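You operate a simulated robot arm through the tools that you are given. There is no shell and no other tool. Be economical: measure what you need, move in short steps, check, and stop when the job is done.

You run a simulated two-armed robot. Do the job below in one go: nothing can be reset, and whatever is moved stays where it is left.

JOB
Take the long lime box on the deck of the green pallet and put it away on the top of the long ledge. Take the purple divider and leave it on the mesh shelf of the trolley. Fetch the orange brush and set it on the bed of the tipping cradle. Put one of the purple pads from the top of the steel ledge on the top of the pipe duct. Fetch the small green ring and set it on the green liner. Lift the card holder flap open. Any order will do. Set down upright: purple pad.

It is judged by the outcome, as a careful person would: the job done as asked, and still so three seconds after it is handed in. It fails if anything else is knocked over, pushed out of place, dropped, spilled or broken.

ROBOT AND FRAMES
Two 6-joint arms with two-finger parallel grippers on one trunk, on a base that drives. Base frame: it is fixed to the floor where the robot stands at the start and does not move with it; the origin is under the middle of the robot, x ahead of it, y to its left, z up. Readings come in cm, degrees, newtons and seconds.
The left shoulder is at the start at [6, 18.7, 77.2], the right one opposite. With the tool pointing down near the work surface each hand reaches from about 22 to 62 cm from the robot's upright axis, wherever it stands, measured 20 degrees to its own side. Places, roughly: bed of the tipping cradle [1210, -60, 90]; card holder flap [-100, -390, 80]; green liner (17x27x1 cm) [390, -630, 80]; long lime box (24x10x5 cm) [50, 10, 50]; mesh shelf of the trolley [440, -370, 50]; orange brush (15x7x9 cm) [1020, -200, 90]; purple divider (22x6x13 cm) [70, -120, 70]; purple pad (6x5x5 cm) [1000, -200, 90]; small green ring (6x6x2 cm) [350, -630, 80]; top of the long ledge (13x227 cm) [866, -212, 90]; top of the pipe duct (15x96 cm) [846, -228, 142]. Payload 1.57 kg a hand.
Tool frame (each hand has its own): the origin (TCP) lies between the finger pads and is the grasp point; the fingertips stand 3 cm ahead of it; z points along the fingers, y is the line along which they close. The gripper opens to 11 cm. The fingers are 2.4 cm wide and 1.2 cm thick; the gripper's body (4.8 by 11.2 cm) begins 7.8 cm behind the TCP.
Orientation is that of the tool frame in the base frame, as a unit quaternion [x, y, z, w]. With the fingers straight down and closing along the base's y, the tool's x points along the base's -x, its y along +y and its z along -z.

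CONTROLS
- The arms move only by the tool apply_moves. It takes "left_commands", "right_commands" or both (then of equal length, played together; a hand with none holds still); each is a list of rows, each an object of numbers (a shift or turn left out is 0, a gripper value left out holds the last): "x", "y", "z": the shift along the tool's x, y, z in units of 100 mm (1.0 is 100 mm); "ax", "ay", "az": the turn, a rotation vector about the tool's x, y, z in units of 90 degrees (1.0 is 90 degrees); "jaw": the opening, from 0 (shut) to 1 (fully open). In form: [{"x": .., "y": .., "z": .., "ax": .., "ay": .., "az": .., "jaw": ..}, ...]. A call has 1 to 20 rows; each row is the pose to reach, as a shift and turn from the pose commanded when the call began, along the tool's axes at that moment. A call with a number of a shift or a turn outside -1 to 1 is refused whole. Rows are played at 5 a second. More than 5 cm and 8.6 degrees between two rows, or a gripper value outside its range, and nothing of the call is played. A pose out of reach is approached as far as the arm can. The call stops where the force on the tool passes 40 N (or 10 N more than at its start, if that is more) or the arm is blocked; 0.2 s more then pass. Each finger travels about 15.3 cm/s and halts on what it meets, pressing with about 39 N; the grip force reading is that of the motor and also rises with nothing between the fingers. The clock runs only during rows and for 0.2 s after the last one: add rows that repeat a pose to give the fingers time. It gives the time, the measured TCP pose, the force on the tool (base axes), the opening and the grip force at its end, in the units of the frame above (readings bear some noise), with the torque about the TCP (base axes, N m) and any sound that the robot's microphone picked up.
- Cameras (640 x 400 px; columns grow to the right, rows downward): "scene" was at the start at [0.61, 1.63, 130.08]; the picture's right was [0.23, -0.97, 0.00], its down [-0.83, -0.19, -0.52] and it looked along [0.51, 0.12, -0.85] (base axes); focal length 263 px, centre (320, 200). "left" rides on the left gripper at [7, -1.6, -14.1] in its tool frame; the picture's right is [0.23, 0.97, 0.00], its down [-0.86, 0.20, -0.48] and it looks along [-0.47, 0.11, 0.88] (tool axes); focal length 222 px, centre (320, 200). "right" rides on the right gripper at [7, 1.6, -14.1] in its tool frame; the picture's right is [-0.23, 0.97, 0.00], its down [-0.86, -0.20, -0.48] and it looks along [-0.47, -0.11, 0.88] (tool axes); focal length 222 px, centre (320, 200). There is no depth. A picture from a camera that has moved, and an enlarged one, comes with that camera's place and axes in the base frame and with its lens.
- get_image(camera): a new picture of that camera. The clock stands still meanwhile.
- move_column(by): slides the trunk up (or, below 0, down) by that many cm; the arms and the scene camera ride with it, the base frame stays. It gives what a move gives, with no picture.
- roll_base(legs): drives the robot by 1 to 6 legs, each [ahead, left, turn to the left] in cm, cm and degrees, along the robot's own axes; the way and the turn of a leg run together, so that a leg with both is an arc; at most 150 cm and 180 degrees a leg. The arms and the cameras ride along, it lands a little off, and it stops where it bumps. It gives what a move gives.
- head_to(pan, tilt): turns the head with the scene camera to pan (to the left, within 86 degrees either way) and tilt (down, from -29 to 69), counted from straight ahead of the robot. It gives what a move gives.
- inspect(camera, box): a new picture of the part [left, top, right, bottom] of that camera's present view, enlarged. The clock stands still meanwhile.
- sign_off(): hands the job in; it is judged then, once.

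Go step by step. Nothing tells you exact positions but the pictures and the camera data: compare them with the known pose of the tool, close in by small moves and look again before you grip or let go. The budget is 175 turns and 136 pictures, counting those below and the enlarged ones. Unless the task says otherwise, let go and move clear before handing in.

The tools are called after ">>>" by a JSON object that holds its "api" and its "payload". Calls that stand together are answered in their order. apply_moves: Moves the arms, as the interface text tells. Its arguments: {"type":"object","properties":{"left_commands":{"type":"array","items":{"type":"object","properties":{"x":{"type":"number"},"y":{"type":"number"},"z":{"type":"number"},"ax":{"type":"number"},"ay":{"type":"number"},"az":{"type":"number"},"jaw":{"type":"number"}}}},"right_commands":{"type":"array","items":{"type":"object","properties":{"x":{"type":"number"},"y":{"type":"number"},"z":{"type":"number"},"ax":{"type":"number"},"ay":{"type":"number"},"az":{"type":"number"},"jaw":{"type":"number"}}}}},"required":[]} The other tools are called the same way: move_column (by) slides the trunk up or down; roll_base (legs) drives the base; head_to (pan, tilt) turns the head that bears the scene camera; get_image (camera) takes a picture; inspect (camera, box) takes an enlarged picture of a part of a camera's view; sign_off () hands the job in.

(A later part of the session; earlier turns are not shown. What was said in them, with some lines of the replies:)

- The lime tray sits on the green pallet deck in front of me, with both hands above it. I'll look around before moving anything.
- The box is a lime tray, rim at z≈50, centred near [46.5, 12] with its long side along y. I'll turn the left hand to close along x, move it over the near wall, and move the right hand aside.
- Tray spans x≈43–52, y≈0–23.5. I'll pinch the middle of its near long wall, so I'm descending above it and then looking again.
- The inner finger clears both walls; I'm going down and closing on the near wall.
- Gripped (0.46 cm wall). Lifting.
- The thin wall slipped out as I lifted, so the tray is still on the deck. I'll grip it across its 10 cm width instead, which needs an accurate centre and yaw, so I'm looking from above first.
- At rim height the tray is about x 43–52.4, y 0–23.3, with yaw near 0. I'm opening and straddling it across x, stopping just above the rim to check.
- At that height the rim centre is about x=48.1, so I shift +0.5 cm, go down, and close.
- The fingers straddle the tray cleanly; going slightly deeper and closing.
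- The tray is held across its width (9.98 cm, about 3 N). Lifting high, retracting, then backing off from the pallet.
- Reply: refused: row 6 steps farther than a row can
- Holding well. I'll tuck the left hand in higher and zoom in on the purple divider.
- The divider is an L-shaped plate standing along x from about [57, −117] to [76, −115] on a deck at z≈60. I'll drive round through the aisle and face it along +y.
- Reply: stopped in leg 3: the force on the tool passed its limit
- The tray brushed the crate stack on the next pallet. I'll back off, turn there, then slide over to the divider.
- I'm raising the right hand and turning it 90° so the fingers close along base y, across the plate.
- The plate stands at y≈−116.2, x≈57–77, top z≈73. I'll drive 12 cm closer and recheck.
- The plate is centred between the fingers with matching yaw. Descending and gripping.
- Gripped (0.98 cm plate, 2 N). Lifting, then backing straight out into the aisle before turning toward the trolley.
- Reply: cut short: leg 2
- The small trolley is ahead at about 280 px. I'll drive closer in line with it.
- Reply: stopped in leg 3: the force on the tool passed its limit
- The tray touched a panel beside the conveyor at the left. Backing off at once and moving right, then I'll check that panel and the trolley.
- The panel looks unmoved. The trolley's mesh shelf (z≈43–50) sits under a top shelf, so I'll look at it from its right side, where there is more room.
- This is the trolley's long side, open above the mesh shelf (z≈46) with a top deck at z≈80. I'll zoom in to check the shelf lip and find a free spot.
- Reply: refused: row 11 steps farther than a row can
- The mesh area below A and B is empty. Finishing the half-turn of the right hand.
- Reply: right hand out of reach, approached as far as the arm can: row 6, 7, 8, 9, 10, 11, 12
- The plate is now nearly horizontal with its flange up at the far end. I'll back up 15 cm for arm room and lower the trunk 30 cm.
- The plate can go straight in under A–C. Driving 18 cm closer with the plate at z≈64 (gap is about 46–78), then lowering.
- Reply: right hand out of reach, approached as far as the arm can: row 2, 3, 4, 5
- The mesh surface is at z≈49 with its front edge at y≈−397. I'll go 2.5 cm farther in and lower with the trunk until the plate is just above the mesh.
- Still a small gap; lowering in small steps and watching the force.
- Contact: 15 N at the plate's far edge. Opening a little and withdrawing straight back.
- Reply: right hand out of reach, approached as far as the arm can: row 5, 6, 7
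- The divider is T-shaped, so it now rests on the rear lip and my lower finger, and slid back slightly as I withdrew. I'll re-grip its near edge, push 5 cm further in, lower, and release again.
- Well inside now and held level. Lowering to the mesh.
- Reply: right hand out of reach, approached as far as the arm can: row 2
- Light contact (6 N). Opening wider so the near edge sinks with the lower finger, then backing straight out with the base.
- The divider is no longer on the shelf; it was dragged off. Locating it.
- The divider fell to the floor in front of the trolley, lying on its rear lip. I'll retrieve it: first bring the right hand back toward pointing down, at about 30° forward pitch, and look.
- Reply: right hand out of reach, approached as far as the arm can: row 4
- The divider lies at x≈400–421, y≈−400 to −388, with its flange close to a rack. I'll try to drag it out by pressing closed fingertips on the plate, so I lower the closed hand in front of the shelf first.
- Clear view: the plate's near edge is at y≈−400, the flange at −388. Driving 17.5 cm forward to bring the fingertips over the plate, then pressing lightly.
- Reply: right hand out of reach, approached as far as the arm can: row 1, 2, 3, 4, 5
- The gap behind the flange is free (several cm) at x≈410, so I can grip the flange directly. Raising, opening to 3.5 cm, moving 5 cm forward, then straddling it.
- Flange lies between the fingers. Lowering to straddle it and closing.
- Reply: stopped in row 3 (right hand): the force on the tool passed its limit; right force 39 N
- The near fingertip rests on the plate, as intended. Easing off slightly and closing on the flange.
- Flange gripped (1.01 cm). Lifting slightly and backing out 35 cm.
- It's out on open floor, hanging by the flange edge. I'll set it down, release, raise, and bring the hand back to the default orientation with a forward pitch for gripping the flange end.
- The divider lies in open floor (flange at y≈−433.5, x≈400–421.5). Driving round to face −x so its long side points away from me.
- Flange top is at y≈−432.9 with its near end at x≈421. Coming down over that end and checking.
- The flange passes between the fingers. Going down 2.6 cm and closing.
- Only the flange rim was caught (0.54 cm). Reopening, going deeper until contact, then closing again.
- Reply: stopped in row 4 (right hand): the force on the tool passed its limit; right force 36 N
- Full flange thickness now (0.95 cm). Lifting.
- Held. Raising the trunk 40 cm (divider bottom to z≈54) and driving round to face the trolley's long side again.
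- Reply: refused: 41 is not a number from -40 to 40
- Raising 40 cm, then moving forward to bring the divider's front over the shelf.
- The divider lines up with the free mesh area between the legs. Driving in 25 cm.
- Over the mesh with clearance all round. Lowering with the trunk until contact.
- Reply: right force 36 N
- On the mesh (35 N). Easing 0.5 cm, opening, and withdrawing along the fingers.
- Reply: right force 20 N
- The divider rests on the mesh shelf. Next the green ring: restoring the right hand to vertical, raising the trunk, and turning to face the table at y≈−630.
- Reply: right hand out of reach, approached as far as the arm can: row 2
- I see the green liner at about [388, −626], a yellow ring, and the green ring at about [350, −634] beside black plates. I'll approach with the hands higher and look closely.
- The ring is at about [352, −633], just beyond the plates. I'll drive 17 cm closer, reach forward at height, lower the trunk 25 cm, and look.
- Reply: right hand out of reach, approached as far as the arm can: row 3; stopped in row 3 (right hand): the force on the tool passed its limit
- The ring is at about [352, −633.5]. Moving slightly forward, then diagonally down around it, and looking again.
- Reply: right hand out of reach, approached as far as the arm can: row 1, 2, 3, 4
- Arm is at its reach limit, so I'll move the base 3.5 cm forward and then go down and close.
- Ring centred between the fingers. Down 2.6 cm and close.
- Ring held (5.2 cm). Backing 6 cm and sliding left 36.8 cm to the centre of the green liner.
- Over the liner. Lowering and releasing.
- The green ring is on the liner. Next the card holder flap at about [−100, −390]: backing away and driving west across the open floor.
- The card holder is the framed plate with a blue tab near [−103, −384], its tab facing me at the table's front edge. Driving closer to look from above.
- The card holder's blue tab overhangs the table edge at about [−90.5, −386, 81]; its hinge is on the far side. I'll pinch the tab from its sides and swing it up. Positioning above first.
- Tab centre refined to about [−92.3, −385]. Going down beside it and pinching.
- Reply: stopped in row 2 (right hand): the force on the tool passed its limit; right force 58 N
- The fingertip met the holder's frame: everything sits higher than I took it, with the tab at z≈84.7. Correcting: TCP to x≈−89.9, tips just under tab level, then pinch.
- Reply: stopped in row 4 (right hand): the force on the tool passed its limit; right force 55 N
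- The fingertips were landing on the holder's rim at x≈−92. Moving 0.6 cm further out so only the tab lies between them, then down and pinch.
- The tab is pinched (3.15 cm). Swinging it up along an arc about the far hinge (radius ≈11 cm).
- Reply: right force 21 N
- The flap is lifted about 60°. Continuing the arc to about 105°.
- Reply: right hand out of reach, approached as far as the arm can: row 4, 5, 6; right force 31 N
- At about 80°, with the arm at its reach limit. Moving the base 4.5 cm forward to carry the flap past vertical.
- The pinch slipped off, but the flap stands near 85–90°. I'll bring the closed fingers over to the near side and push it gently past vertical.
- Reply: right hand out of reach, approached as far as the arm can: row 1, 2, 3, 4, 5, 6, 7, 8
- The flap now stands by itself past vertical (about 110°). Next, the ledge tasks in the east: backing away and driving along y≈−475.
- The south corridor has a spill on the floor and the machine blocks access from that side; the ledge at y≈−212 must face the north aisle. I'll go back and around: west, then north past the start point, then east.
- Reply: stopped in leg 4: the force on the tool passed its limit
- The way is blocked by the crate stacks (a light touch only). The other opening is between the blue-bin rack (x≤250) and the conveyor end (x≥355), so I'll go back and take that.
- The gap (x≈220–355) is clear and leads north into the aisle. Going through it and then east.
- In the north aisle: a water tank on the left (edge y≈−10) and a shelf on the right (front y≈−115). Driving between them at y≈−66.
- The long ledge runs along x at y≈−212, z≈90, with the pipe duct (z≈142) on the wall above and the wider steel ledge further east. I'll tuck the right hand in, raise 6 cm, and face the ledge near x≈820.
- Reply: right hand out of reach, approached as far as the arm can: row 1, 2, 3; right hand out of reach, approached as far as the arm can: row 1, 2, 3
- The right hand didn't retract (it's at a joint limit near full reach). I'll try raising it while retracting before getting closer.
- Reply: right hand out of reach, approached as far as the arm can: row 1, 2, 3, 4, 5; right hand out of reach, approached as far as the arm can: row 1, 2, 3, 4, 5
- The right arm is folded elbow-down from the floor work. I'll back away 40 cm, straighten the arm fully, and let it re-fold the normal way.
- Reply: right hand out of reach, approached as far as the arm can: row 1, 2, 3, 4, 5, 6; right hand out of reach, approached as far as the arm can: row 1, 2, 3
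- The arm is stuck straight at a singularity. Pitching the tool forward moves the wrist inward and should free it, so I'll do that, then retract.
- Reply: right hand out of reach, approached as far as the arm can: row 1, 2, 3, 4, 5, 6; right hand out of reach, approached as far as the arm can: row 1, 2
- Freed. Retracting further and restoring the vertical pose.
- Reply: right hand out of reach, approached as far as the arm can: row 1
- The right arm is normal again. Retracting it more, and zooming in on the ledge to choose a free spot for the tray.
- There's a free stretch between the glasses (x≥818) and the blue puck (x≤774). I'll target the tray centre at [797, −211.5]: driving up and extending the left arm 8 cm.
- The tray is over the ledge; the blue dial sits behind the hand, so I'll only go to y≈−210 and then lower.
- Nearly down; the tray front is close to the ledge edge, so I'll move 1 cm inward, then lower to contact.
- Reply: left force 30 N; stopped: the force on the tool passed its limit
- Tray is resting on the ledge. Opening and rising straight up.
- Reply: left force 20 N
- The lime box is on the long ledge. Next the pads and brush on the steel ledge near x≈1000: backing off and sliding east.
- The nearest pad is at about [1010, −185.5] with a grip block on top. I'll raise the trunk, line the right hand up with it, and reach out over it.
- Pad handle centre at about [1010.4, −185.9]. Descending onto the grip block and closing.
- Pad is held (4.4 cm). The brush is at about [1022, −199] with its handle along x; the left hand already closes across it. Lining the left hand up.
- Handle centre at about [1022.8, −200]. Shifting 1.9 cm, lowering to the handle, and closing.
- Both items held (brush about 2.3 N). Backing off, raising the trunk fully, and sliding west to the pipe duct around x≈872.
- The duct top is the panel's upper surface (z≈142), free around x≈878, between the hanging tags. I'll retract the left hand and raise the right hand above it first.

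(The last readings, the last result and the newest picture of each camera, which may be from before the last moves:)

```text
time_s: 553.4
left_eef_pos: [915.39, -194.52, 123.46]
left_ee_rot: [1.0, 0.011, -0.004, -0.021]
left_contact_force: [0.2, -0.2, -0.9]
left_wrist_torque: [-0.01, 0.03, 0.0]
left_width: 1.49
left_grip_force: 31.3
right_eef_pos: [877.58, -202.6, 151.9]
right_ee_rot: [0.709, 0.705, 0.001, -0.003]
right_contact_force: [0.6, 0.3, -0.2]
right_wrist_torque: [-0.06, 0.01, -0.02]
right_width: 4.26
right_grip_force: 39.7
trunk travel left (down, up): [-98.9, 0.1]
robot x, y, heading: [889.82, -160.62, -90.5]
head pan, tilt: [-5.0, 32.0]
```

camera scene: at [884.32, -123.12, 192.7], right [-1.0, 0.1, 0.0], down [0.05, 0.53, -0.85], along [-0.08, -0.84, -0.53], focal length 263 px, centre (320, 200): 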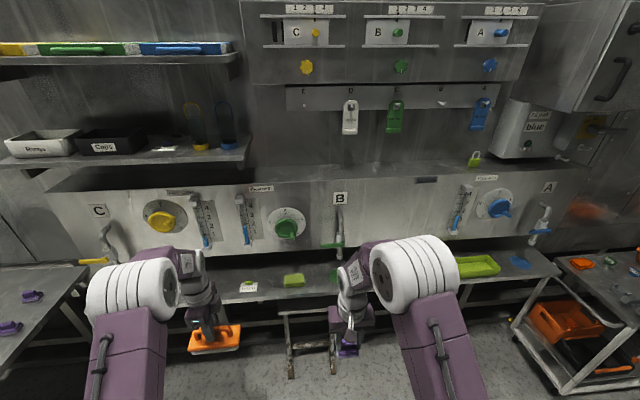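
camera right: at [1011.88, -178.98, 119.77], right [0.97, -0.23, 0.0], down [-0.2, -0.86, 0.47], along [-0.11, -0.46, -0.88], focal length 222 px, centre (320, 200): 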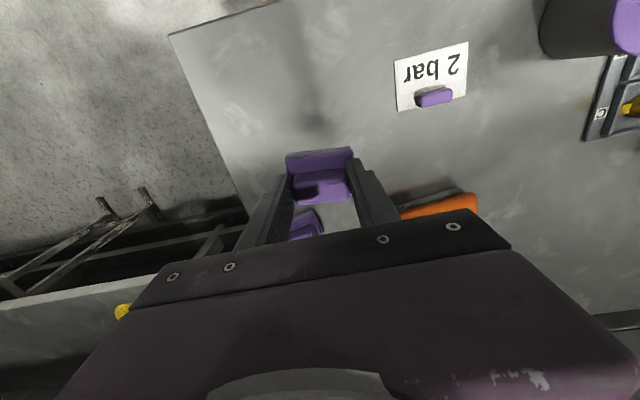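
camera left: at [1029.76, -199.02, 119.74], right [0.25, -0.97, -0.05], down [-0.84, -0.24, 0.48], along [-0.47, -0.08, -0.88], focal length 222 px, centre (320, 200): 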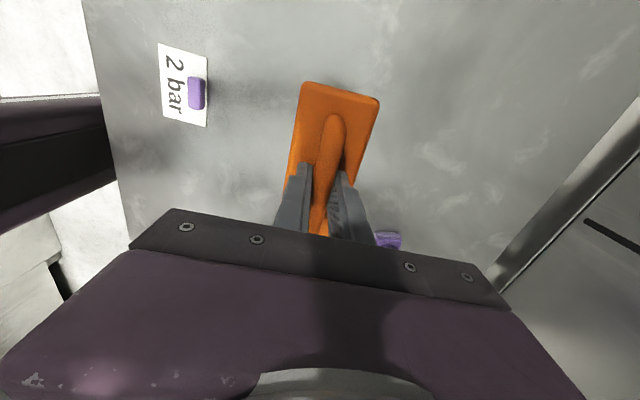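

Right hand is at z≈152 with the pad above duct height. Moving in and checking.

>>> {"api": "roll_base", "payload": {"legs": [[10, 0, 0]]}}

>>> {"api": "apply_moves", "payload": {"right_commands": [{"x": -0.35}, {"x": -0.7}, {"x": -1.0}]}}

>>> {"api": "get_image", "payload": {"camera": "right"}}

>>> {"api": "get_image", "payload": {"camera": "scene"}}

```text
time_s: 554.5
left_eef_pos: [915.53, -203.93, 123.41]
left_ee_rot: [1.0, 0.011, -0.005, -0.018]
left_contact_force: [0.1, 1.5, -1.2]
left_wrist_torque: [-0.05, -0.02, -0.02]
left_width: 1.49
left_grip_force: 30.5
right_eef_pos: [877.63, -211.88, 152.21]
right_ee_rot: [0.708, 0.706, -0.001, -0.001]
right_contact_force: [0.2, 0.8, 0.2]
right_wrist_torque: [-0.1, 0.02, 0.02]
right_width: 4.28
right_grip_force: 39.2
trunk travel left (down, up): [-98.9, 0.1]
robot x, y, heading: [889.74, -171.08, -90.2]
head pan, tilt: [-5.0, 32.0]
```

```text
time_s: 555.3
left_eef_pos: [915.25, -204.59, 123.35]
left_ee_rot: [1.0, 0.012, -0.004, -0.021]
left_contact_force: [-1.1, -0.1, -1.6]
left_wrist_torque: [0.04, 0.0, -0.01]
left_width: 1.52
left_grip_force: 31.0
right_eef_pos: [877.16, -221.14, 151.17]
right_ee_rot: [0.709, 0.705, 0.001, -0.003]
right_contact_force: [-0.7, 1.4, 0.4]
right_wrist_torque: [-0.1, -0.04, 0.05]
right_width: 4.29
right_grip_force: 38.8
right hand out of reach, approached as far as the arm can: row 3
trunk travel left (down, up): [-98.9, 0.1]
robot x, y, heading: [890.02, -170.73, -90.2]
head pan, tilt: [-5.0, 32.0]
```

```text
23 pictures are left
camera right: at [878.99, -214.2, 165.41], right [0.97, -0.23, 0.0], down [-0.2, -0.86, 0.47], along [-0.11, -0.46, -0.88], focal length 222 px, centre (320, 200)
```

right: 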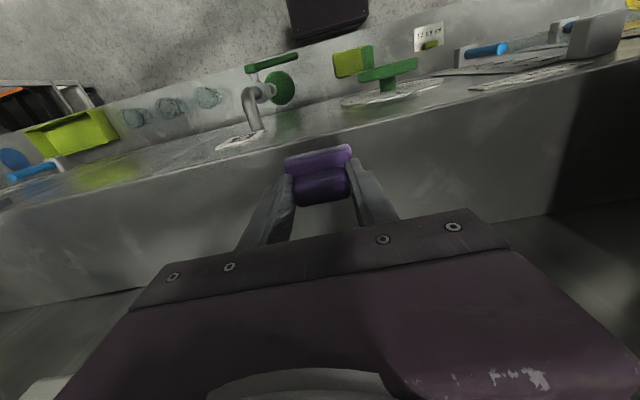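

```text
22 pictures are left
camera scene: at [888.7, -173.13, 192.7], right [-1.0, 0.09, 0.0], down [0.05, 0.53, -0.85], along [-0.08, -0.85, -0.53], focal length 263 px, centre (320, 200)
```

scene: 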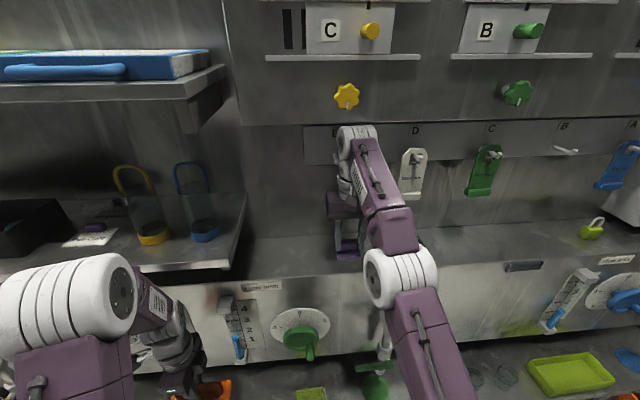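

The pad hangs just over the duct's front edge (y≈−218.5; duct back at −235). Moving the base 3 cm closer, then lowering with the trunk.

>>> {"api": "roll_base", "payload": {"legs": [[3, 0, 0]]}}

>>> {"api": "move_column", "payload": {"by": -3}}

>>> {"api": "inspect", "payload": {"camera": "scene", "box": [280, 180, 440, 280]}}

```text
time_s: 556.3
left_eef_pos: [914.85, -206.27, 123.84]
left_ee_rot: [1.0, 0.009, -0.003, -0.017]
left_contact_force: [-1.2, -0.6, -1.8]
left_wrist_torque: [0.0, 0.01, 0.03]
left_width: 1.5
left_grip_force: 30.9
right_eef_pos: [876.74, -222.42, 151.47]
right_ee_rot: [0.71, 0.704, -0.002, 0.003]
right_contact_force: [-0.4, -0.6, -1.6]
right_wrist_torque: [-0.01, 0.0, -0.03]
right_width: 4.29
right_grip_force: 39.4
trunk travel left (down, up): [-98.9, 0.1]
robot x, y, heading: [889.93, -173.0, -90.6]
head pan, tilt: [-5.0, 32.0]
stopped in leg 1: the robot was blocked; the commanded pose is now the measured one
```

```text
time_s: 557.0
left_eef_pos: [914.72, -208.01, 120.33]
left_ee_rot: [1.0, 0.01, -0.002, -0.024]
left_contact_force: [-0.4, -0.1, -1.3]
left_wrist_torque: [0.02, -0.01, 0.03]
left_width: 1.51
left_grip_force: 31.0
right_eef_pos: [876.42, -224.58, 147.81]
right_ee_rot: [0.709, 0.705, 0.005, -0.002]
right_contact_force: [-0.1, -0.2, 0.6]
right_wrist_torque: [0.02, 0.0, -0.01]
right_width: 4.29
right_grip_force: 39.0
trunk travel left (down, up): [-95.9, 3.1]
robot x, y, heading: [889.57, -173.42, -90.1]
head pan, tilt: [-5.0, 32.0]
```

```text
4.00 times, centred on (360, 230) of scene
camera zoom: at [887.76, -176.7, 189.68], right [-1.0, 0.09, -0.01], down [0.06, 0.53, -0.85], along [-0.08, -0.84, -0.53], focal length 1052 px, centre (160, 80)
```

zoom: 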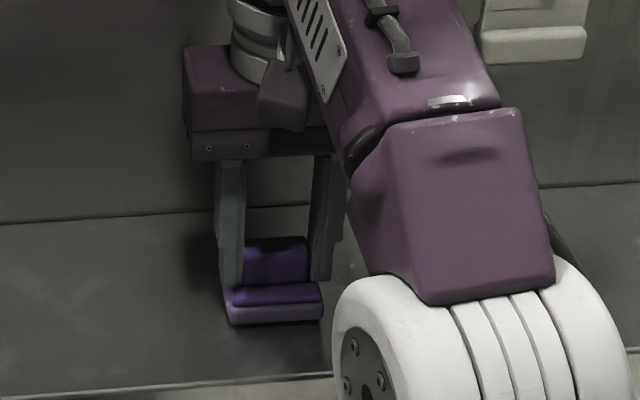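

The pad is just above the duct, centred on its depth. Lowering a little more to contact.

>>> {"api": "move_column", "payload": {"by": -0.7}}

```text
time_s: 557.6
left_eef_pos: [914.61, -207.87, 119.76]
left_ee_rot: [1.0, 0.009, -0.002, -0.023]
left_contact_force: [0.3, -0.1, -1.3]
left_wrist_torque: [-0.02, -0.02, -0.01]
left_width: 1.49
left_grip_force: 30.8
right_eef_pos: [876.44, -224.58, 147.28]
right_ee_rot: [0.709, 0.705, 0.003, 0.0]
right_contact_force: [0.5, -4.7, 16.1]
right_wrist_torque: [0.0, 0.23, 0.04]
right_width: 4.29
right_grip_force: 39.2
trunk travel left (down, up): [-95.2, 3.8]
robot x, y, heading: [889.94, -173.6, -90.4]
head pan, tilt: [-5.0, 32.0]
```

Contact. Opening, rising, and backing away.

>>> {"api": "apply_moves", "payload": {"right_commands": [{"jaw": 0.48}, {"jaw": 0.55}, {"jaw": 0.6}, {"jaw": 0.6}]}}

>>> {"api": "move_column", "payload": {"by": 3.8}}

>>> {"api": "apply_moves", "payload": {"right_commands": [{"z": -0.1}, {"z": -0.2}, {"z": -0.3}]}}

>>> {"api": "roll_base", "payload": {"legs": [[-30, 0, 0]]}}

>>> {"api": "get_image", "payload": {"camera": "scene"}}

```text
time_s: 558.6
left_eef_pos: [914.61, -207.7, 119.73]
left_ee_rot: [1.0, 0.009, -0.002, -0.022]
left_contact_force: [0.2, 0.4, -1.4]
left_wrist_torque: [0.0, 0.0, -0.01]
left_width: 1.49
left_grip_force: 31.4
right_eef_pos: [876.52, -224.29, 147.16]
right_ee_rot: [0.709, 0.705, 0.005, -0.002]
right_contact_force: [0.5, 0.1, 0.2]
right_wrist_torque: [-0.03, -0.02, -0.01]
right_width: 6.59
right_grip_force: 0.1
trunk travel left (down, up): [-95.2, 3.8]
robot x, y, heading: [889.65, -173.39, -90.3]
head pan, tilt: [-5.0, 32.0]
```

```text
time_s: 559.4
left_eef_pos: [914.52, -207.46, 123.47]
left_ee_rot: [1.0, 0.009, -0.002, -0.021]
left_contact_force: [-0.4, 0.0, -1.2]
left_wrist_torque: [0.01, 0.02, 0.03]
left_width: 1.53
left_grip_force: 31.1
right_eef_pos: [876.45, -224.09, 150.36]
right_ee_rot: [0.708, 0.706, 0.007, -0.005]
right_contact_force: [0.1, -0.3, 0.2]
right_wrist_torque: [0.0, 0.0, 0.03]
right_width: 6.59
right_grip_force: 0.2
trunk travel left (down, up): [-99.0, 0.0]
robot x, y, heading: [889.44, -173.11, -90.4]
head pan, tilt: [-5.0, 32.0]
```

```text
time_s: 560.4
left_eef_pos: [914.51, -207.14, 123.92]
left_ee_rot: [1.0, 0.008, -0.002, -0.021]
left_contact_force: [-0.8, -0.6, -1.4]
left_wrist_torque: [0.0, -0.06, 0.0]
left_width: 1.53
left_grip_force: 31.2
right_eef_pos: [876.19, -222.53, 150.5]
right_ee_rot: [0.709, 0.704, 0.026, -0.031]
right_contact_force: [-0.3, -0.7, -0.6]
right_wrist_torque: [-0.03, 0.05, 0.01]
right_width: 6.6
right_grip_force: 0.0
right hand out of reach, approached as far as the arm can: row 1, 2, 3
trunk travel left (down, up): [-99.0, 0.0]
robot x, y, heading: [889.66, -173.45, -90.3]
head pan, tilt: [-5.0, 32.0]
stopped in row 3 (right hand): the arm was blocked; the commanded pose is now the measured one
```

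```text
time_s: 562.5
left_eef_pos: [915.51, -178.51, 123.18]
left_ee_rot: [1.0, 0.009, -0.004, -0.024]
left_contact_force: [0.0, -0.6, -1.7]
left_wrist_torque: [0.04, 0.02, 0.01]
left_width: 1.49
left_grip_force: 30.8
right_eef_pos: [877.44, -193.68, 150.6]
right_ee_rot: [0.709, 0.704, 0.021, -0.028]
right_contact_force: [-0.1, -0.3, 0.6]
right_wrist_torque: [0.04, 0.02, 0.01]
right_width: 6.6
right_grip_force: 0.0
trunk travel left (down, up): [-99.0, 0.0]
robot x, y, heading: [890.15, -143.73, -90.5]
head pan, tilt: [-5.0, 32.0]
```

```text
20 pictures are left
camera scene: at [889.24, -147.15, 192.79], right [-1.0, 0.1, 0.0], down [0.05, 0.53, -0.85], along [-0.08, -0.84, -0.53], focal length 263 px, centre (320, 200)
```

scene: 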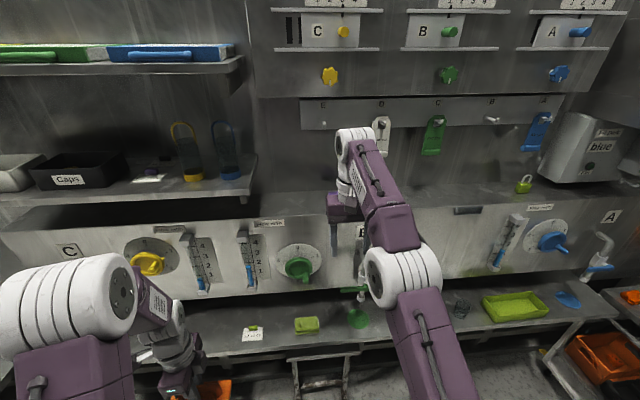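

The hand is clear. Backing away, turning east toward the tipping cradle, and checking the pad on the way.

>>> {"api": "roll_base", "payload": {"legs": [[-35, 0, 0.5], [0, 60, 0]]}}

>>> {"api": "head_to", "payload": {"pan": -32, "tilt": 28}}

>>> {"api": "get_image", "payload": {"camera": "scene"}}

>>> {"api": "roll_base", "payload": {"legs": [[0, 0, 90], [60, 0, 0]]}}

>>> {"api": "head_to", "payload": {"pan": 0, "tilt": 25}}

>>> {"api": "get_image", "payload": {"camera": "scene"}}

```text
time_s: 567.7
left_eef_pos: [975.81, -142.15, 123.42]
left_ee_rot: [0.999, 0.022, -0.005, -0.023]
left_contact_force: [-1.1, 0.0, -2.0]
left_wrist_torque: [-0.03, -0.04, 0.04]
left_width: 1.48
left_grip_force: 30.9
right_eef_pos: [937.94, -158.35, 150.63]
right_ee_rot: [0.701, 0.713, 0.02, -0.027]
right_contact_force: [1.3, -0.2, -0.4]
right_wrist_torque: [0.0, 0.0, -0.01]
right_width: 6.59
right_grip_force: 0.1
trunk travel left (down, up): [-99.0, 0.0]
robot x, y, heading: [949.75, -108.51, -89.0]
head pan, tilt: [-5.0, 32.0]
```

```text
time_s: 568.6
left_eef_pos: [976.04, -142.16, 123.21]
left_ee_rot: [0.999, 0.021, -0.006, -0.023]
left_contact_force: [0.3, -0.2, -0.9]
left_wrist_torque: [0.01, 0.01, -0.04]
left_width: 1.51
left_grip_force: 30.9
right_eef_pos: [938.33, -158.31, 150.59]
right_ee_rot: [0.7, 0.713, 0.02, -0.029]
right_contact_force: [0.7, 0.3, -0.8]
right_wrist_torque: [0.01, 0.03, -0.01]
right_width: 6.62
right_grip_force: 0.1
trunk travel left (down, up): [-99.0, 0.0]
robot x, y, heading: [949.72, -108.3, -89.1]
head pan, tilt: [-32.0, 28.0]
```

```text
19 pictures are left
camera scene: at [944.79, -110.26, 193.43], right [-0.86, 0.52, 0.0], down [0.24, 0.4, -0.88], along [-0.46, -0.76, -0.47], focal length 263 px, centre (320, 200)
```

scene: 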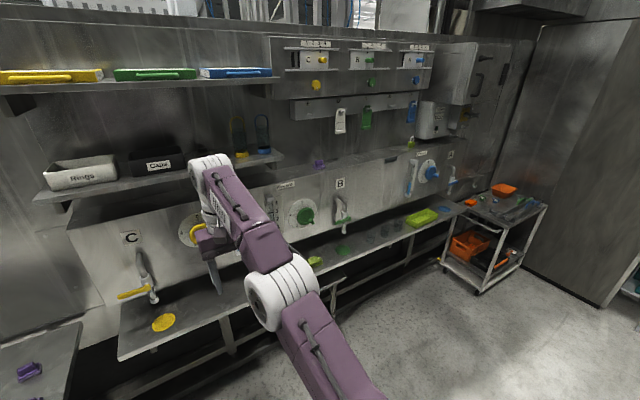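

```text
time_s: 575.8
left_eef_pos: [1043.83, -81.45, 123.4]
left_ee_rot: [0.693, 0.72, -0.019, -0.011]
left_contact_force: [-0.2, -0.2, -2.0]
left_wrist_torque: [0.05, -0.02, -0.02]
left_width: 1.5
left_grip_force: 31.1
right_eef_pos: [1059.73, -119.19, 150.64]
right_ee_rot: [-0.007, 0.999, -0.006, -0.033]
right_contact_force: [-0.5, -0.6, -0.8]
right_wrist_torque: [-0.01, -0.04, 0.01]
right_width: 6.61
right_grip_force: 0.1
trunk travel left (down, up): [-99.0, 0.0]
robot x, y, heading: [1010.38, -107.13, 0.7]
head pan, tilt: [-32.0, 28.0]
```

```text
time_s: 576.8
left_eef_pos: [1044.03, -81.18, 123.32]
left_ee_rot: [0.693, 0.721, -0.02, -0.012]
left_contact_force: [0.9, 0.3, -0.7]
left_wrist_torque: [-0.01, 0.01, 0.02]
left_width: 1.53
left_grip_force: 31.0
right_eef_pos: [1060.05, -119.08, 150.5]
right_ee_rot: [-0.007, 0.999, -0.006, -0.034]
right_contact_force: [1.2, 0.7, -0.9]
right_wrist_torque: [0.02, -0.01, -0.01]
right_width: 6.61
right_grip_force: 0.0
trunk travel left (down, up): [-99.0, 0.0]
robot x, y, heading: [1010.12, -107.46, 0.9]
head pan, tilt: [0.0, 25.0]
```

```text
18 pictures are left
camera scene: at [1013.55, -107.42, 193.9], right [0.01, -1.0, 0.0], down [-0.42, 0.0, -0.91], along [0.91, 0.01, -0.42], focal length 263 px, centre (320, 200)
```

scene: 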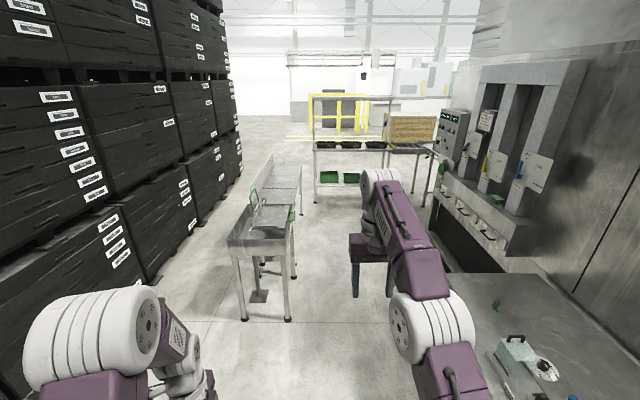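

The pad stands upright on the duct. The tipping cradle is the stand ahead-left at about [1210, −60]; zooming in.

>>> {"api": "inspect", "payload": {"camera": "scene", "box": [200, 150, 328, 230]}}

```text
5.00 times, centred on (264, 190) of scene
camera zoom: at [1013.55, -107.42, 193.9], right [0.01, -1.0, 0.0], down [-0.42, 0.0, -0.91], along [0.91, 0.01, -0.42], focal length 1315 px, centre (600, 250)
```

zoom: 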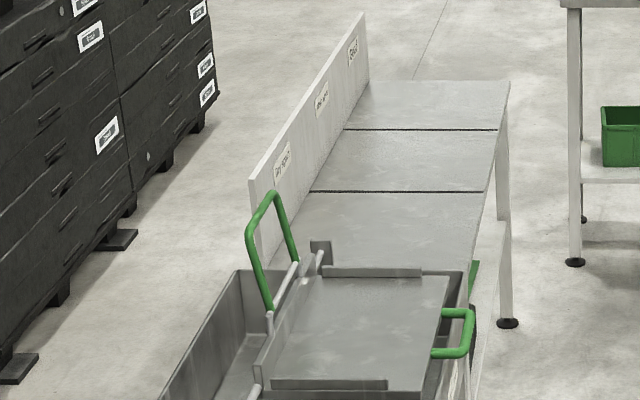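

The bed is a plate about x 1189–1228, y −79 to −51, with low rails. I'll drive up in line with it and lower the trunk.

>>> {"api": "roll_base", "payload": {"legs": [[125, 18, -0.9]]}}

>>> {"api": "move_column", "payload": {"by": -14}}

>>> {"api": "apply_moves", "payload": {"left_commands": [{"y": 0.33}, {"y": 0.66}, {"y": 1.0}]}}

>>> {"api": "head_to", "payload": {"pan": 15, "tilt": 50}}

>>> {"api": "get_image", "payload": {"camera": "scene"}}

```text
time_s: 583.2
left_eef_pos: [1169.99, -64.26, 123.23]
left_ee_rot: [0.702, 0.712, -0.019, -0.012]
left_contact_force: [0.1, 0.5, -1.6]
left_wrist_torque: [0.01, 0.01, 0.01]
left_width: 1.51
left_grip_force: 31.3
right_eef_pos: [1185.06, -102.41, 150.56]
right_ee_rot: [0.005, 0.999, -0.006, -0.033]
right_contact_force: [-0.2, -0.5, -0.2]
right_wrist_torque: [0.03, -0.02, -0.01]
right_width: 6.62
right_grip_force: 0.0
trunk travel left (down, up): [-99.0, 0.0]
robot x, y, heading: [1135.95, -89.42, -1.0]
head pan, tilt: [0.0, 25.0]
```

```text
time_s: 584.9
left_eef_pos: [1170.0, -64.28, 109.4]
left_ee_rot: [0.702, 0.712, -0.02, -0.012]
left_contact_force: [0.5, -0.1, -2.4]
left_wrist_torque: [0.0, -0.03, 0.03]
left_width: 1.5
left_grip_force: 31.1
right_eef_pos: [1185.04, -102.37, 136.72]
right_ee_rot: [0.005, 0.999, -0.007, -0.035]
right_contact_force: [-0.4, -1.0, -0.7]
right_wrist_torque: [0.02, 0.01, -0.01]
right_width: 6.62
right_grip_force: 0.1
trunk travel left (down, up): [-85.0, 14.0]
robot x, y, heading: [1135.77, -89.43, -1.1]
head pan, tilt: [0.0, 25.0]
```

```text
time_s: 585.7
left_eef_pos: [1180.15, -64.07, 109.0]
left_ee_rot: [0.703, 0.711, -0.02, -0.012]
left_contact_force: [0.4, 0.0, -1.3]
left_wrist_torque: [0.02, 0.01, -0.01]
left_width: 1.51
left_grip_force: 31.5
right_eef_pos: [1185.16, -102.37, 136.58]
right_ee_rot: [0.005, 0.999, -0.006, -0.034]
right_contact_force: [0.7, 0.3, -0.1]
right_wrist_torque: [0.0, -0.01, -0.03]
right_width: 6.58
right_grip_force: 0.1
trunk travel left (down, up): [-85.0, 14.0]
robot x, y, heading: [1135.51, -89.47, -1.0]
head pan, tilt: [0.0, 25.0]
```

```text
time_s: 586.5
left_eef_pos: [1179.98, -64.09, 108.95]
left_ee_rot: [0.703, 0.711, -0.02, -0.013]
left_contact_force: [0.0, -0.5, -1.6]
left_wrist_torque: [0.0, 0.01, 0.0]
left_width: 1.56
left_grip_force: 31.2
right_eef_pos: [1185.07, -102.32, 136.54]
right_ee_rot: [0.006, 0.999, -0.006, -0.034]
right_contact_force: [1.0, 0.1, 0.5]
right_wrist_torque: [0.0, 0.01, -0.06]
right_width: 6.61
right_grip_force: 0.1
trunk travel left (down, up): [-85.0, 14.0]
robot x, y, heading: [1135.72, -89.58, -1.0]
head pan, tilt: [15.0, 50.0]
```

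```text
16 pictures are left
camera scene: at [1137.04, -87.46, 176.16], right [0.24, -0.97, 0.0], down [-0.74, -0.19, -0.64], along [0.62, 0.16, -0.77], focal length 263 px, centre (320, 200)
```

scene: 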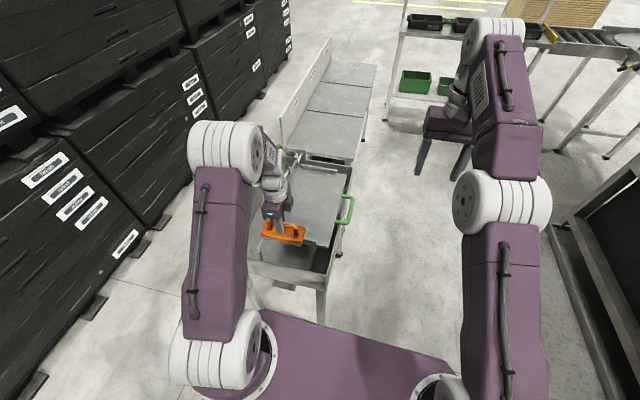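

>>> {"api": "inspect", "payload": {"camera": "scene", "box": [240, 140, 400, 290]}}

```text
2.67 times, centred on (320, 215) of scene
camera zoom: at [1137.04, -87.46, 176.16], right [0.24, -0.97, 0.0], down [-0.74, -0.19, -0.64], along [0.62, 0.16, -0.77], focal length 701 px, centre (320, 160)
```

zoom: 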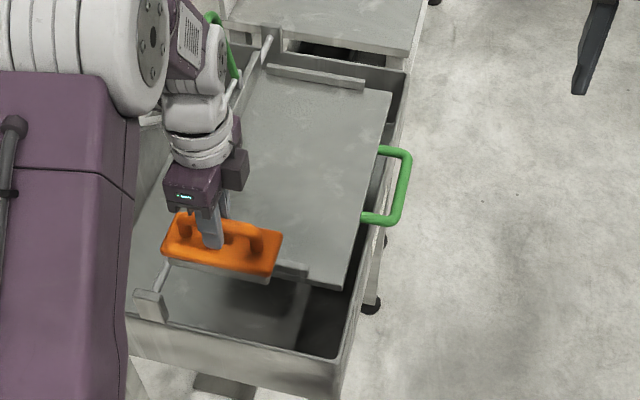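

Bed corners give x 1185–1224, y −79 to −55. Target for the brush is about [1200, −67]: base +10 cm, arm +10 cm, then lower.

>>> {"api": "roll_base", "payload": {"legs": [[10, 0, 1]]}}

>>> {"api": "apply_moves", "payload": {"left_commands": [{"y": 0.33, "x": -0.1}, {"y": 0.66, "x": -0.2}, {"y": 1.0, "x": -0.3}]}}

>>> {"api": "move_column", "payload": {"by": -8}}

>>> {"api": "inspect", "payload": {"camera": "scene", "box": [240, 120, 400, 270]}}

```text
time_s: 587.7
left_eef_pos: [1189.23, -63.51, 108.95]
left_ee_rot: [0.697, 0.717, -0.018, -0.011]
left_contact_force: [-0.1, 0.9, -1.5]
left_wrist_torque: [0.0, -0.01, 0.01]
left_width: 1.48
left_grip_force: 31.2
right_eef_pos: [1194.8, -101.64, 136.74]
right_ee_rot: [-0.003, 0.999, -0.006, -0.033]
right_contact_force: [0.7, -0.6, -0.1]
right_wrist_torque: [0.0, 0.01, -0.03]
right_width: 6.59
right_grip_force: 0.0
trunk travel left (down, up): [-85.0, 14.0]
robot x, y, heading: [1145.25, -89.79, -0.2]
head pan, tilt: [15.0, 50.0]
```

```text
time_s: 588.5
left_eef_pos: [1199.81, -66.1, 108.39]
left_ee_rot: [0.697, 0.717, -0.021, -0.014]
left_contact_force: [0.9, -0.6, -2.7]
left_wrist_torque: [0.01, 0.05, -0.01]
left_width: 1.49
left_grip_force: 30.9
right_eef_pos: [1195.6, -101.6, 136.39]
right_ee_rot: [-0.003, 0.999, -0.006, -0.035]
right_contact_force: [0.0, 0.4, -0.7]
right_wrist_torque: [0.0, 0.01, 0.0]
right_width: 6.61
right_grip_force: 0.0
trunk travel left (down, up): [-85.0, 14.0]
robot x, y, heading: [1145.63, -89.6, -0.0]
head pan, tilt: [15.0, 50.0]
```

```text
time_s: 589.7
left_eef_pos: [1199.69, -66.13, 100.53]
left_ee_rot: [0.697, 0.717, -0.02, -0.013]
left_contact_force: [0.2, -0.1, -1.0]
left_wrist_torque: [0.03, 0.01, 0.01]
left_width: 1.51
left_grip_force: 30.5
right_eef_pos: [1195.21, -101.52, 128.61]
right_ee_rot: [-0.003, 0.999, -0.006, -0.033]
right_contact_force: [0.6, -0.4, 0.4]
right_wrist_torque: [0.02, 0.0, 0.04]
right_width: 6.6
right_grip_force: 0.0
trunk travel left (down, up): [-77.0, 22.0]
robot x, y, heading: [1145.5, -89.49, 0.1]
head pan, tilt: [15.0, 50.0]
```

```text
2.67 times, centred on (320, 195) of scene
camera zoom: at [1147.03, -87.49, 168.16], right [0.26, -0.97, 0.0], down [-0.74, -0.2, -0.64], along [0.62, 0.17, -0.77], focal length 701 px, centre (320, 213)
```

zoom: 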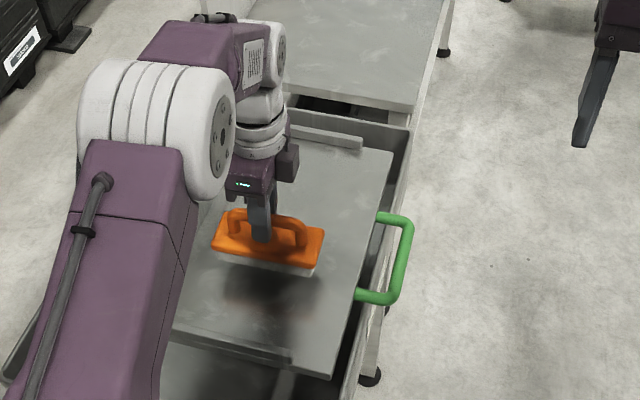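

The brush is over the middle of the bed. Lowering to contact.

>>> {"api": "move_column", "payload": {"by": -2.2}}

>>> {"api": "move_column", "payload": {"by": -0.8}}

```text
time_s: 590.4
left_eef_pos: [1199.56, -66.04, 98.33]
left_ee_rot: [0.697, 0.717, -0.02, -0.012]
left_contact_force: [-0.1, 0.8, -1.9]
left_wrist_torque: [0.01, -0.03, -0.01]
left_width: 1.51
left_grip_force: 31.2
right_eef_pos: [1195.27, -101.51, 126.54]
right_ee_rot: [-0.002, 0.999, -0.006, -0.034]
right_contact_force: [0.6, -0.1, 0.1]
right_wrist_torque: [-0.01, 0.0, -0.02]
right_width: 6.59
right_grip_force: 0.0
trunk travel left (down, up): [-74.8, 24.2]
robot x, y, heading: [1145.53, -89.66, -0.1]
head pan, tilt: [15.0, 50.0]
```

```text
time_s: 590.9
left_eef_pos: [1199.59, -66.04, 97.48]
left_ee_rot: [0.697, 0.717, -0.02, -0.012]
left_contact_force: [0.4, 0.1, -1.4]
left_wrist_torque: [0.0, 0.02, 0.0]
left_width: 1.5
left_grip_force: 31.2
right_eef_pos: [1195.28, -101.76, 125.65]
right_ee_rot: [-0.003, 0.999, -0.006, -0.034]
right_contact_force: [0.1, -0.8, 0.7]
right_wrist_torque: [-0.01, 0.01, -0.05]
right_width: 6.64
right_grip_force: 0.0
trunk travel left (down, up): [-74.0, 25.0]
robot x, y, heading: [1145.65, -89.74, 0.0]
head pan, tilt: [15.0, 50.0]
```

>>> {"api": "move_column", "payload": {"by": -0.6}}

>>> {"api": "move_column", "payload": {"by": -0.5}}

>>> {"api": "inspect", "payload": {"camera": "scene", "box": [260, 140, 388, 240]}}

```text
time_s: 591.5
left_eef_pos: [1199.51, -66.04, 97.21]
left_ee_rot: [0.696, 0.718, -0.017, -0.01]
left_contact_force: [-0.5, 1.2, 15.6]
left_wrist_torque: [0.43, -0.03, 0.05]
left_width: 1.55
left_grip_force: 31.0
right_eef_pos: [1195.05, -101.73, 125.03]
right_ee_rot: [-0.002, 0.999, -0.006, -0.033]
right_contact_force: [-0.5, -0.5, -0.6]
right_wrist_torque: [-0.01, 0.0, -0.01]
right_width: 6.61
right_grip_force: 0.1
trunk travel left (down, up): [-73.4, 25.6]
robot x, y, heading: [1146.1, -89.15, 0.4]
head pan, tilt: [15.0, 50.0]
```

```text
time_s: 592.0
left_eef_pos: [1199.36, -66.23, 96.66]
left_ee_rot: [0.696, 0.718, -0.018, -0.01]
left_contact_force: [1.3, 0.4, 25.4]
left_wrist_torque: [0.03, 0.0, 0.01]
left_width: 1.56
left_grip_force: 31.6
right_eef_pos: [1194.88, -101.62, 124.69]
right_ee_rot: [-0.002, 0.999, -0.006, -0.032]
right_contact_force: [-0.4, 0.6, -0.3]
right_wrist_torque: [0.02, -0.01, -0.01]
right_width: 6.58
right_grip_force: 0.0
trunk travel left (down, up): [-72.9, 26.1]
robot x, y, heading: [1145.71, -89.49, -0.1]
head pan, tilt: [15.0, 50.0]
```

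```text
4.00 times, centred on (324, 190) of scene
camera zoom: at [1146.56, -87.67, 164.08], right [0.26, -0.97, 0.0], down [-0.74, -0.2, -0.64], along [0.62, 0.17, -0.76], focal length 1052 px, centre (304, 240)
```

zoom: 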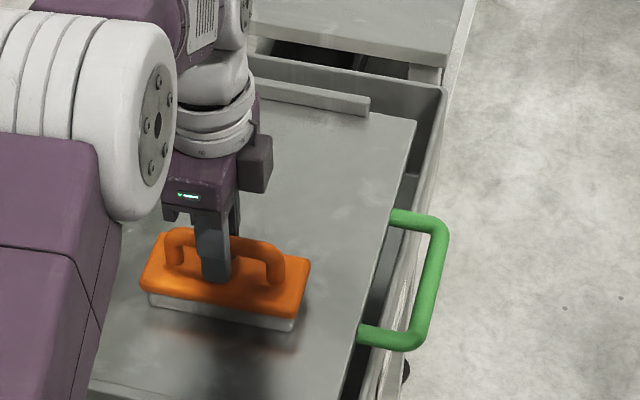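

Contact at 25 N. Easing, opening, and rising clear.

>>> {"api": "move_column", "payload": {"by": 0.4}}

>>> {"api": "apply_moves", "payload": {"left_commands": [{"jaw": 0.25}, {"jaw": 0.35}, {"jaw": 0.4}, {"jaw": 0.4}]}}

>>> {"api": "move_column", "payload": {"by": 12}}

>>> {"api": "roll_base", "payload": {"legs": [[-30, 0, 0]]}}

>>> {"api": "get_image", "payload": {"camera": "scene"}}

```text
time_s: 592.5
left_eef_pos: [1199.39, -66.23, 96.73]
left_ee_rot: [0.696, 0.717, -0.021, -0.013]
left_contact_force: [-1.1, -1.4, 1.2]
left_wrist_torque: [0.06, 0.1, 0.06]
left_width: 1.54
left_grip_force: 31.1
right_eef_pos: [1195.1, -101.65, 124.82]
right_ee_rot: [-0.003, 0.999, -0.006, -0.033]
right_contact_force: [-0.7, 0.3, 0.0]
right_wrist_torque: [0.0, 0.02, 0.0]
right_width: 6.6
right_grip_force: 0.1
trunk travel left (down, up): [-73.3, 25.7]
robot x, y, heading: [1145.73, -89.76, -0.1]
head pan, tilt: [15.0, 50.0]
```

```text
time_s: 593.5
left_eef_pos: [1199.44, -66.13, 96.74]
left_ee_rot: [0.696, 0.718, -0.02, -0.012]
left_contact_force: [0.1, 0.6, -0.7]
left_wrist_torque: [-0.03, 0.02, 0.01]
left_width: 4.41
left_grip_force: 0.1
right_eef_pos: [1195.22, -101.5, 124.86]
right_ee_rot: [-0.003, 0.999, -0.007, -0.034]
right_contact_force: [-0.1, -0.3, 0.5]
right_wrist_torque: [0.03, -0.02, -0.02]
right_width: 6.61
right_grip_force: 0.0
trunk travel left (down, up): [-73.3, 25.7]
robot x, y, heading: [1145.27, -89.4, 0.4]
head pan, tilt: [15.0, 50.0]
```

```text
time_s: 595.0
left_eef_pos: [1199.52, -66.05, 108.87]
left_ee_rot: [0.696, 0.717, -0.019, -0.012]
left_contact_force: [0.2, 0.8, -0.1]
left_wrist_torque: [-0.01, 0.0, -0.01]
left_width: 4.41
left_grip_force: 0.1
right_eef_pos: [1195.21, -101.63, 136.99]
right_ee_rot: [-0.003, 0.999, -0.006, -0.034]
right_contact_force: [-0.2, 0.7, 1.1]
right_wrist_torque: [-0.01, 0.02, -0.01]
right_width: 6.62
right_grip_force: 0.1
trunk travel left (down, up): [-85.3, 13.7]
robot x, y, heading: [1145.71, -89.59, 0.1]
head pan, tilt: [15.0, 50.0]
```

```text
time_s: 597.1
left_eef_pos: [1169.59, -65.96, 108.67]
left_ee_rot: [0.695, 0.719, -0.02, -0.012]
left_contact_force: [-0.5, 0.1, -0.8]
left_wrist_torque: [0.02, 0.02, -0.03]
left_width: 4.42
left_grip_force: 0.1
right_eef_pos: [1165.55, -101.52, 136.88]
right_ee_rot: [-0.005, 0.999, -0.007, -0.035]
right_contact_force: [0.2, -0.5, -0.2]
right_wrist_torque: [0.01, 0.04, -0.01]
right_width: 6.61
right_grip_force: 0.1
trunk travel left (down, up): [-85.3, 13.7]
robot x, y, heading: [1115.55, -89.83, 0.2]
head pan, tilt: [15.0, 50.0]
```

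```text
12 pictures are left
camera scene: at [1117.24, -87.6, 176.45], right [0.26, -0.96, 0.0], down [-0.74, -0.2, -0.64], along [0.62, 0.17, -0.77], focal length 263 px, centre (320, 200)
```

scene: 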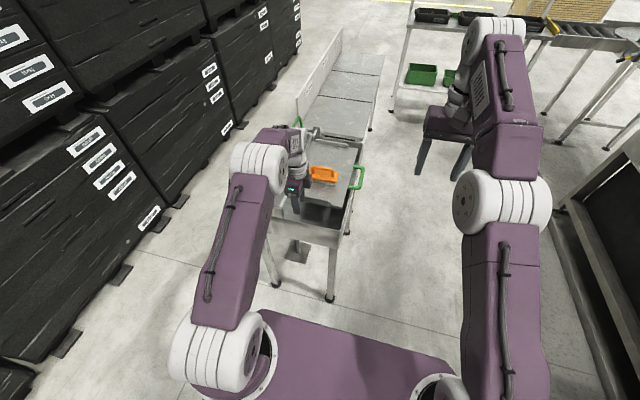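

The orange brush rests on the level bed of the cradle, and both hands are empty and clear. Everything has been placed as asked, so I'm handing in.

>>> {"api": "sign_off", "payload": {}}

```text
The job is handed in.
```

I've handed the job in with all six tasks done, but there was one drop and a few bumps along the way.

| Item | Final place | Last check |
|---|---|---|
| Long lime box | On top of the long ledge | Seen there after release; my first grip on it slipped before it left the pallet |
| Purple divider | On the trolley's mesh shelf, lying down rather than standing | Seen there after release |
| Orange brush | On the bed of the tipping cradle | Seen there just before handing in |
| Purple pad | Upright on the pipe duct | Seen there after I backed away |
| Small green ring | On the green liner | Seen there after release |
| Card holder flap | Open past vertical, about 110° | It stayed up with the hand clear, but I did not go back to look before handing in |

- **Drop:** the divider slid off the shelf on my first attempt and fell to the floor. I picked it up and placed it again; I saw no damage but did not inspect it closely.
- **Bumps:** while driving, the tray or an arm lightly touched a crate stack, a guard panel by the conveyor and a tall stack of black crates. The base also came up against something under the long ledge and stopped. Nothing was knocked over that I could see, though I only rechecked the guard panel and the stand under the ledge.
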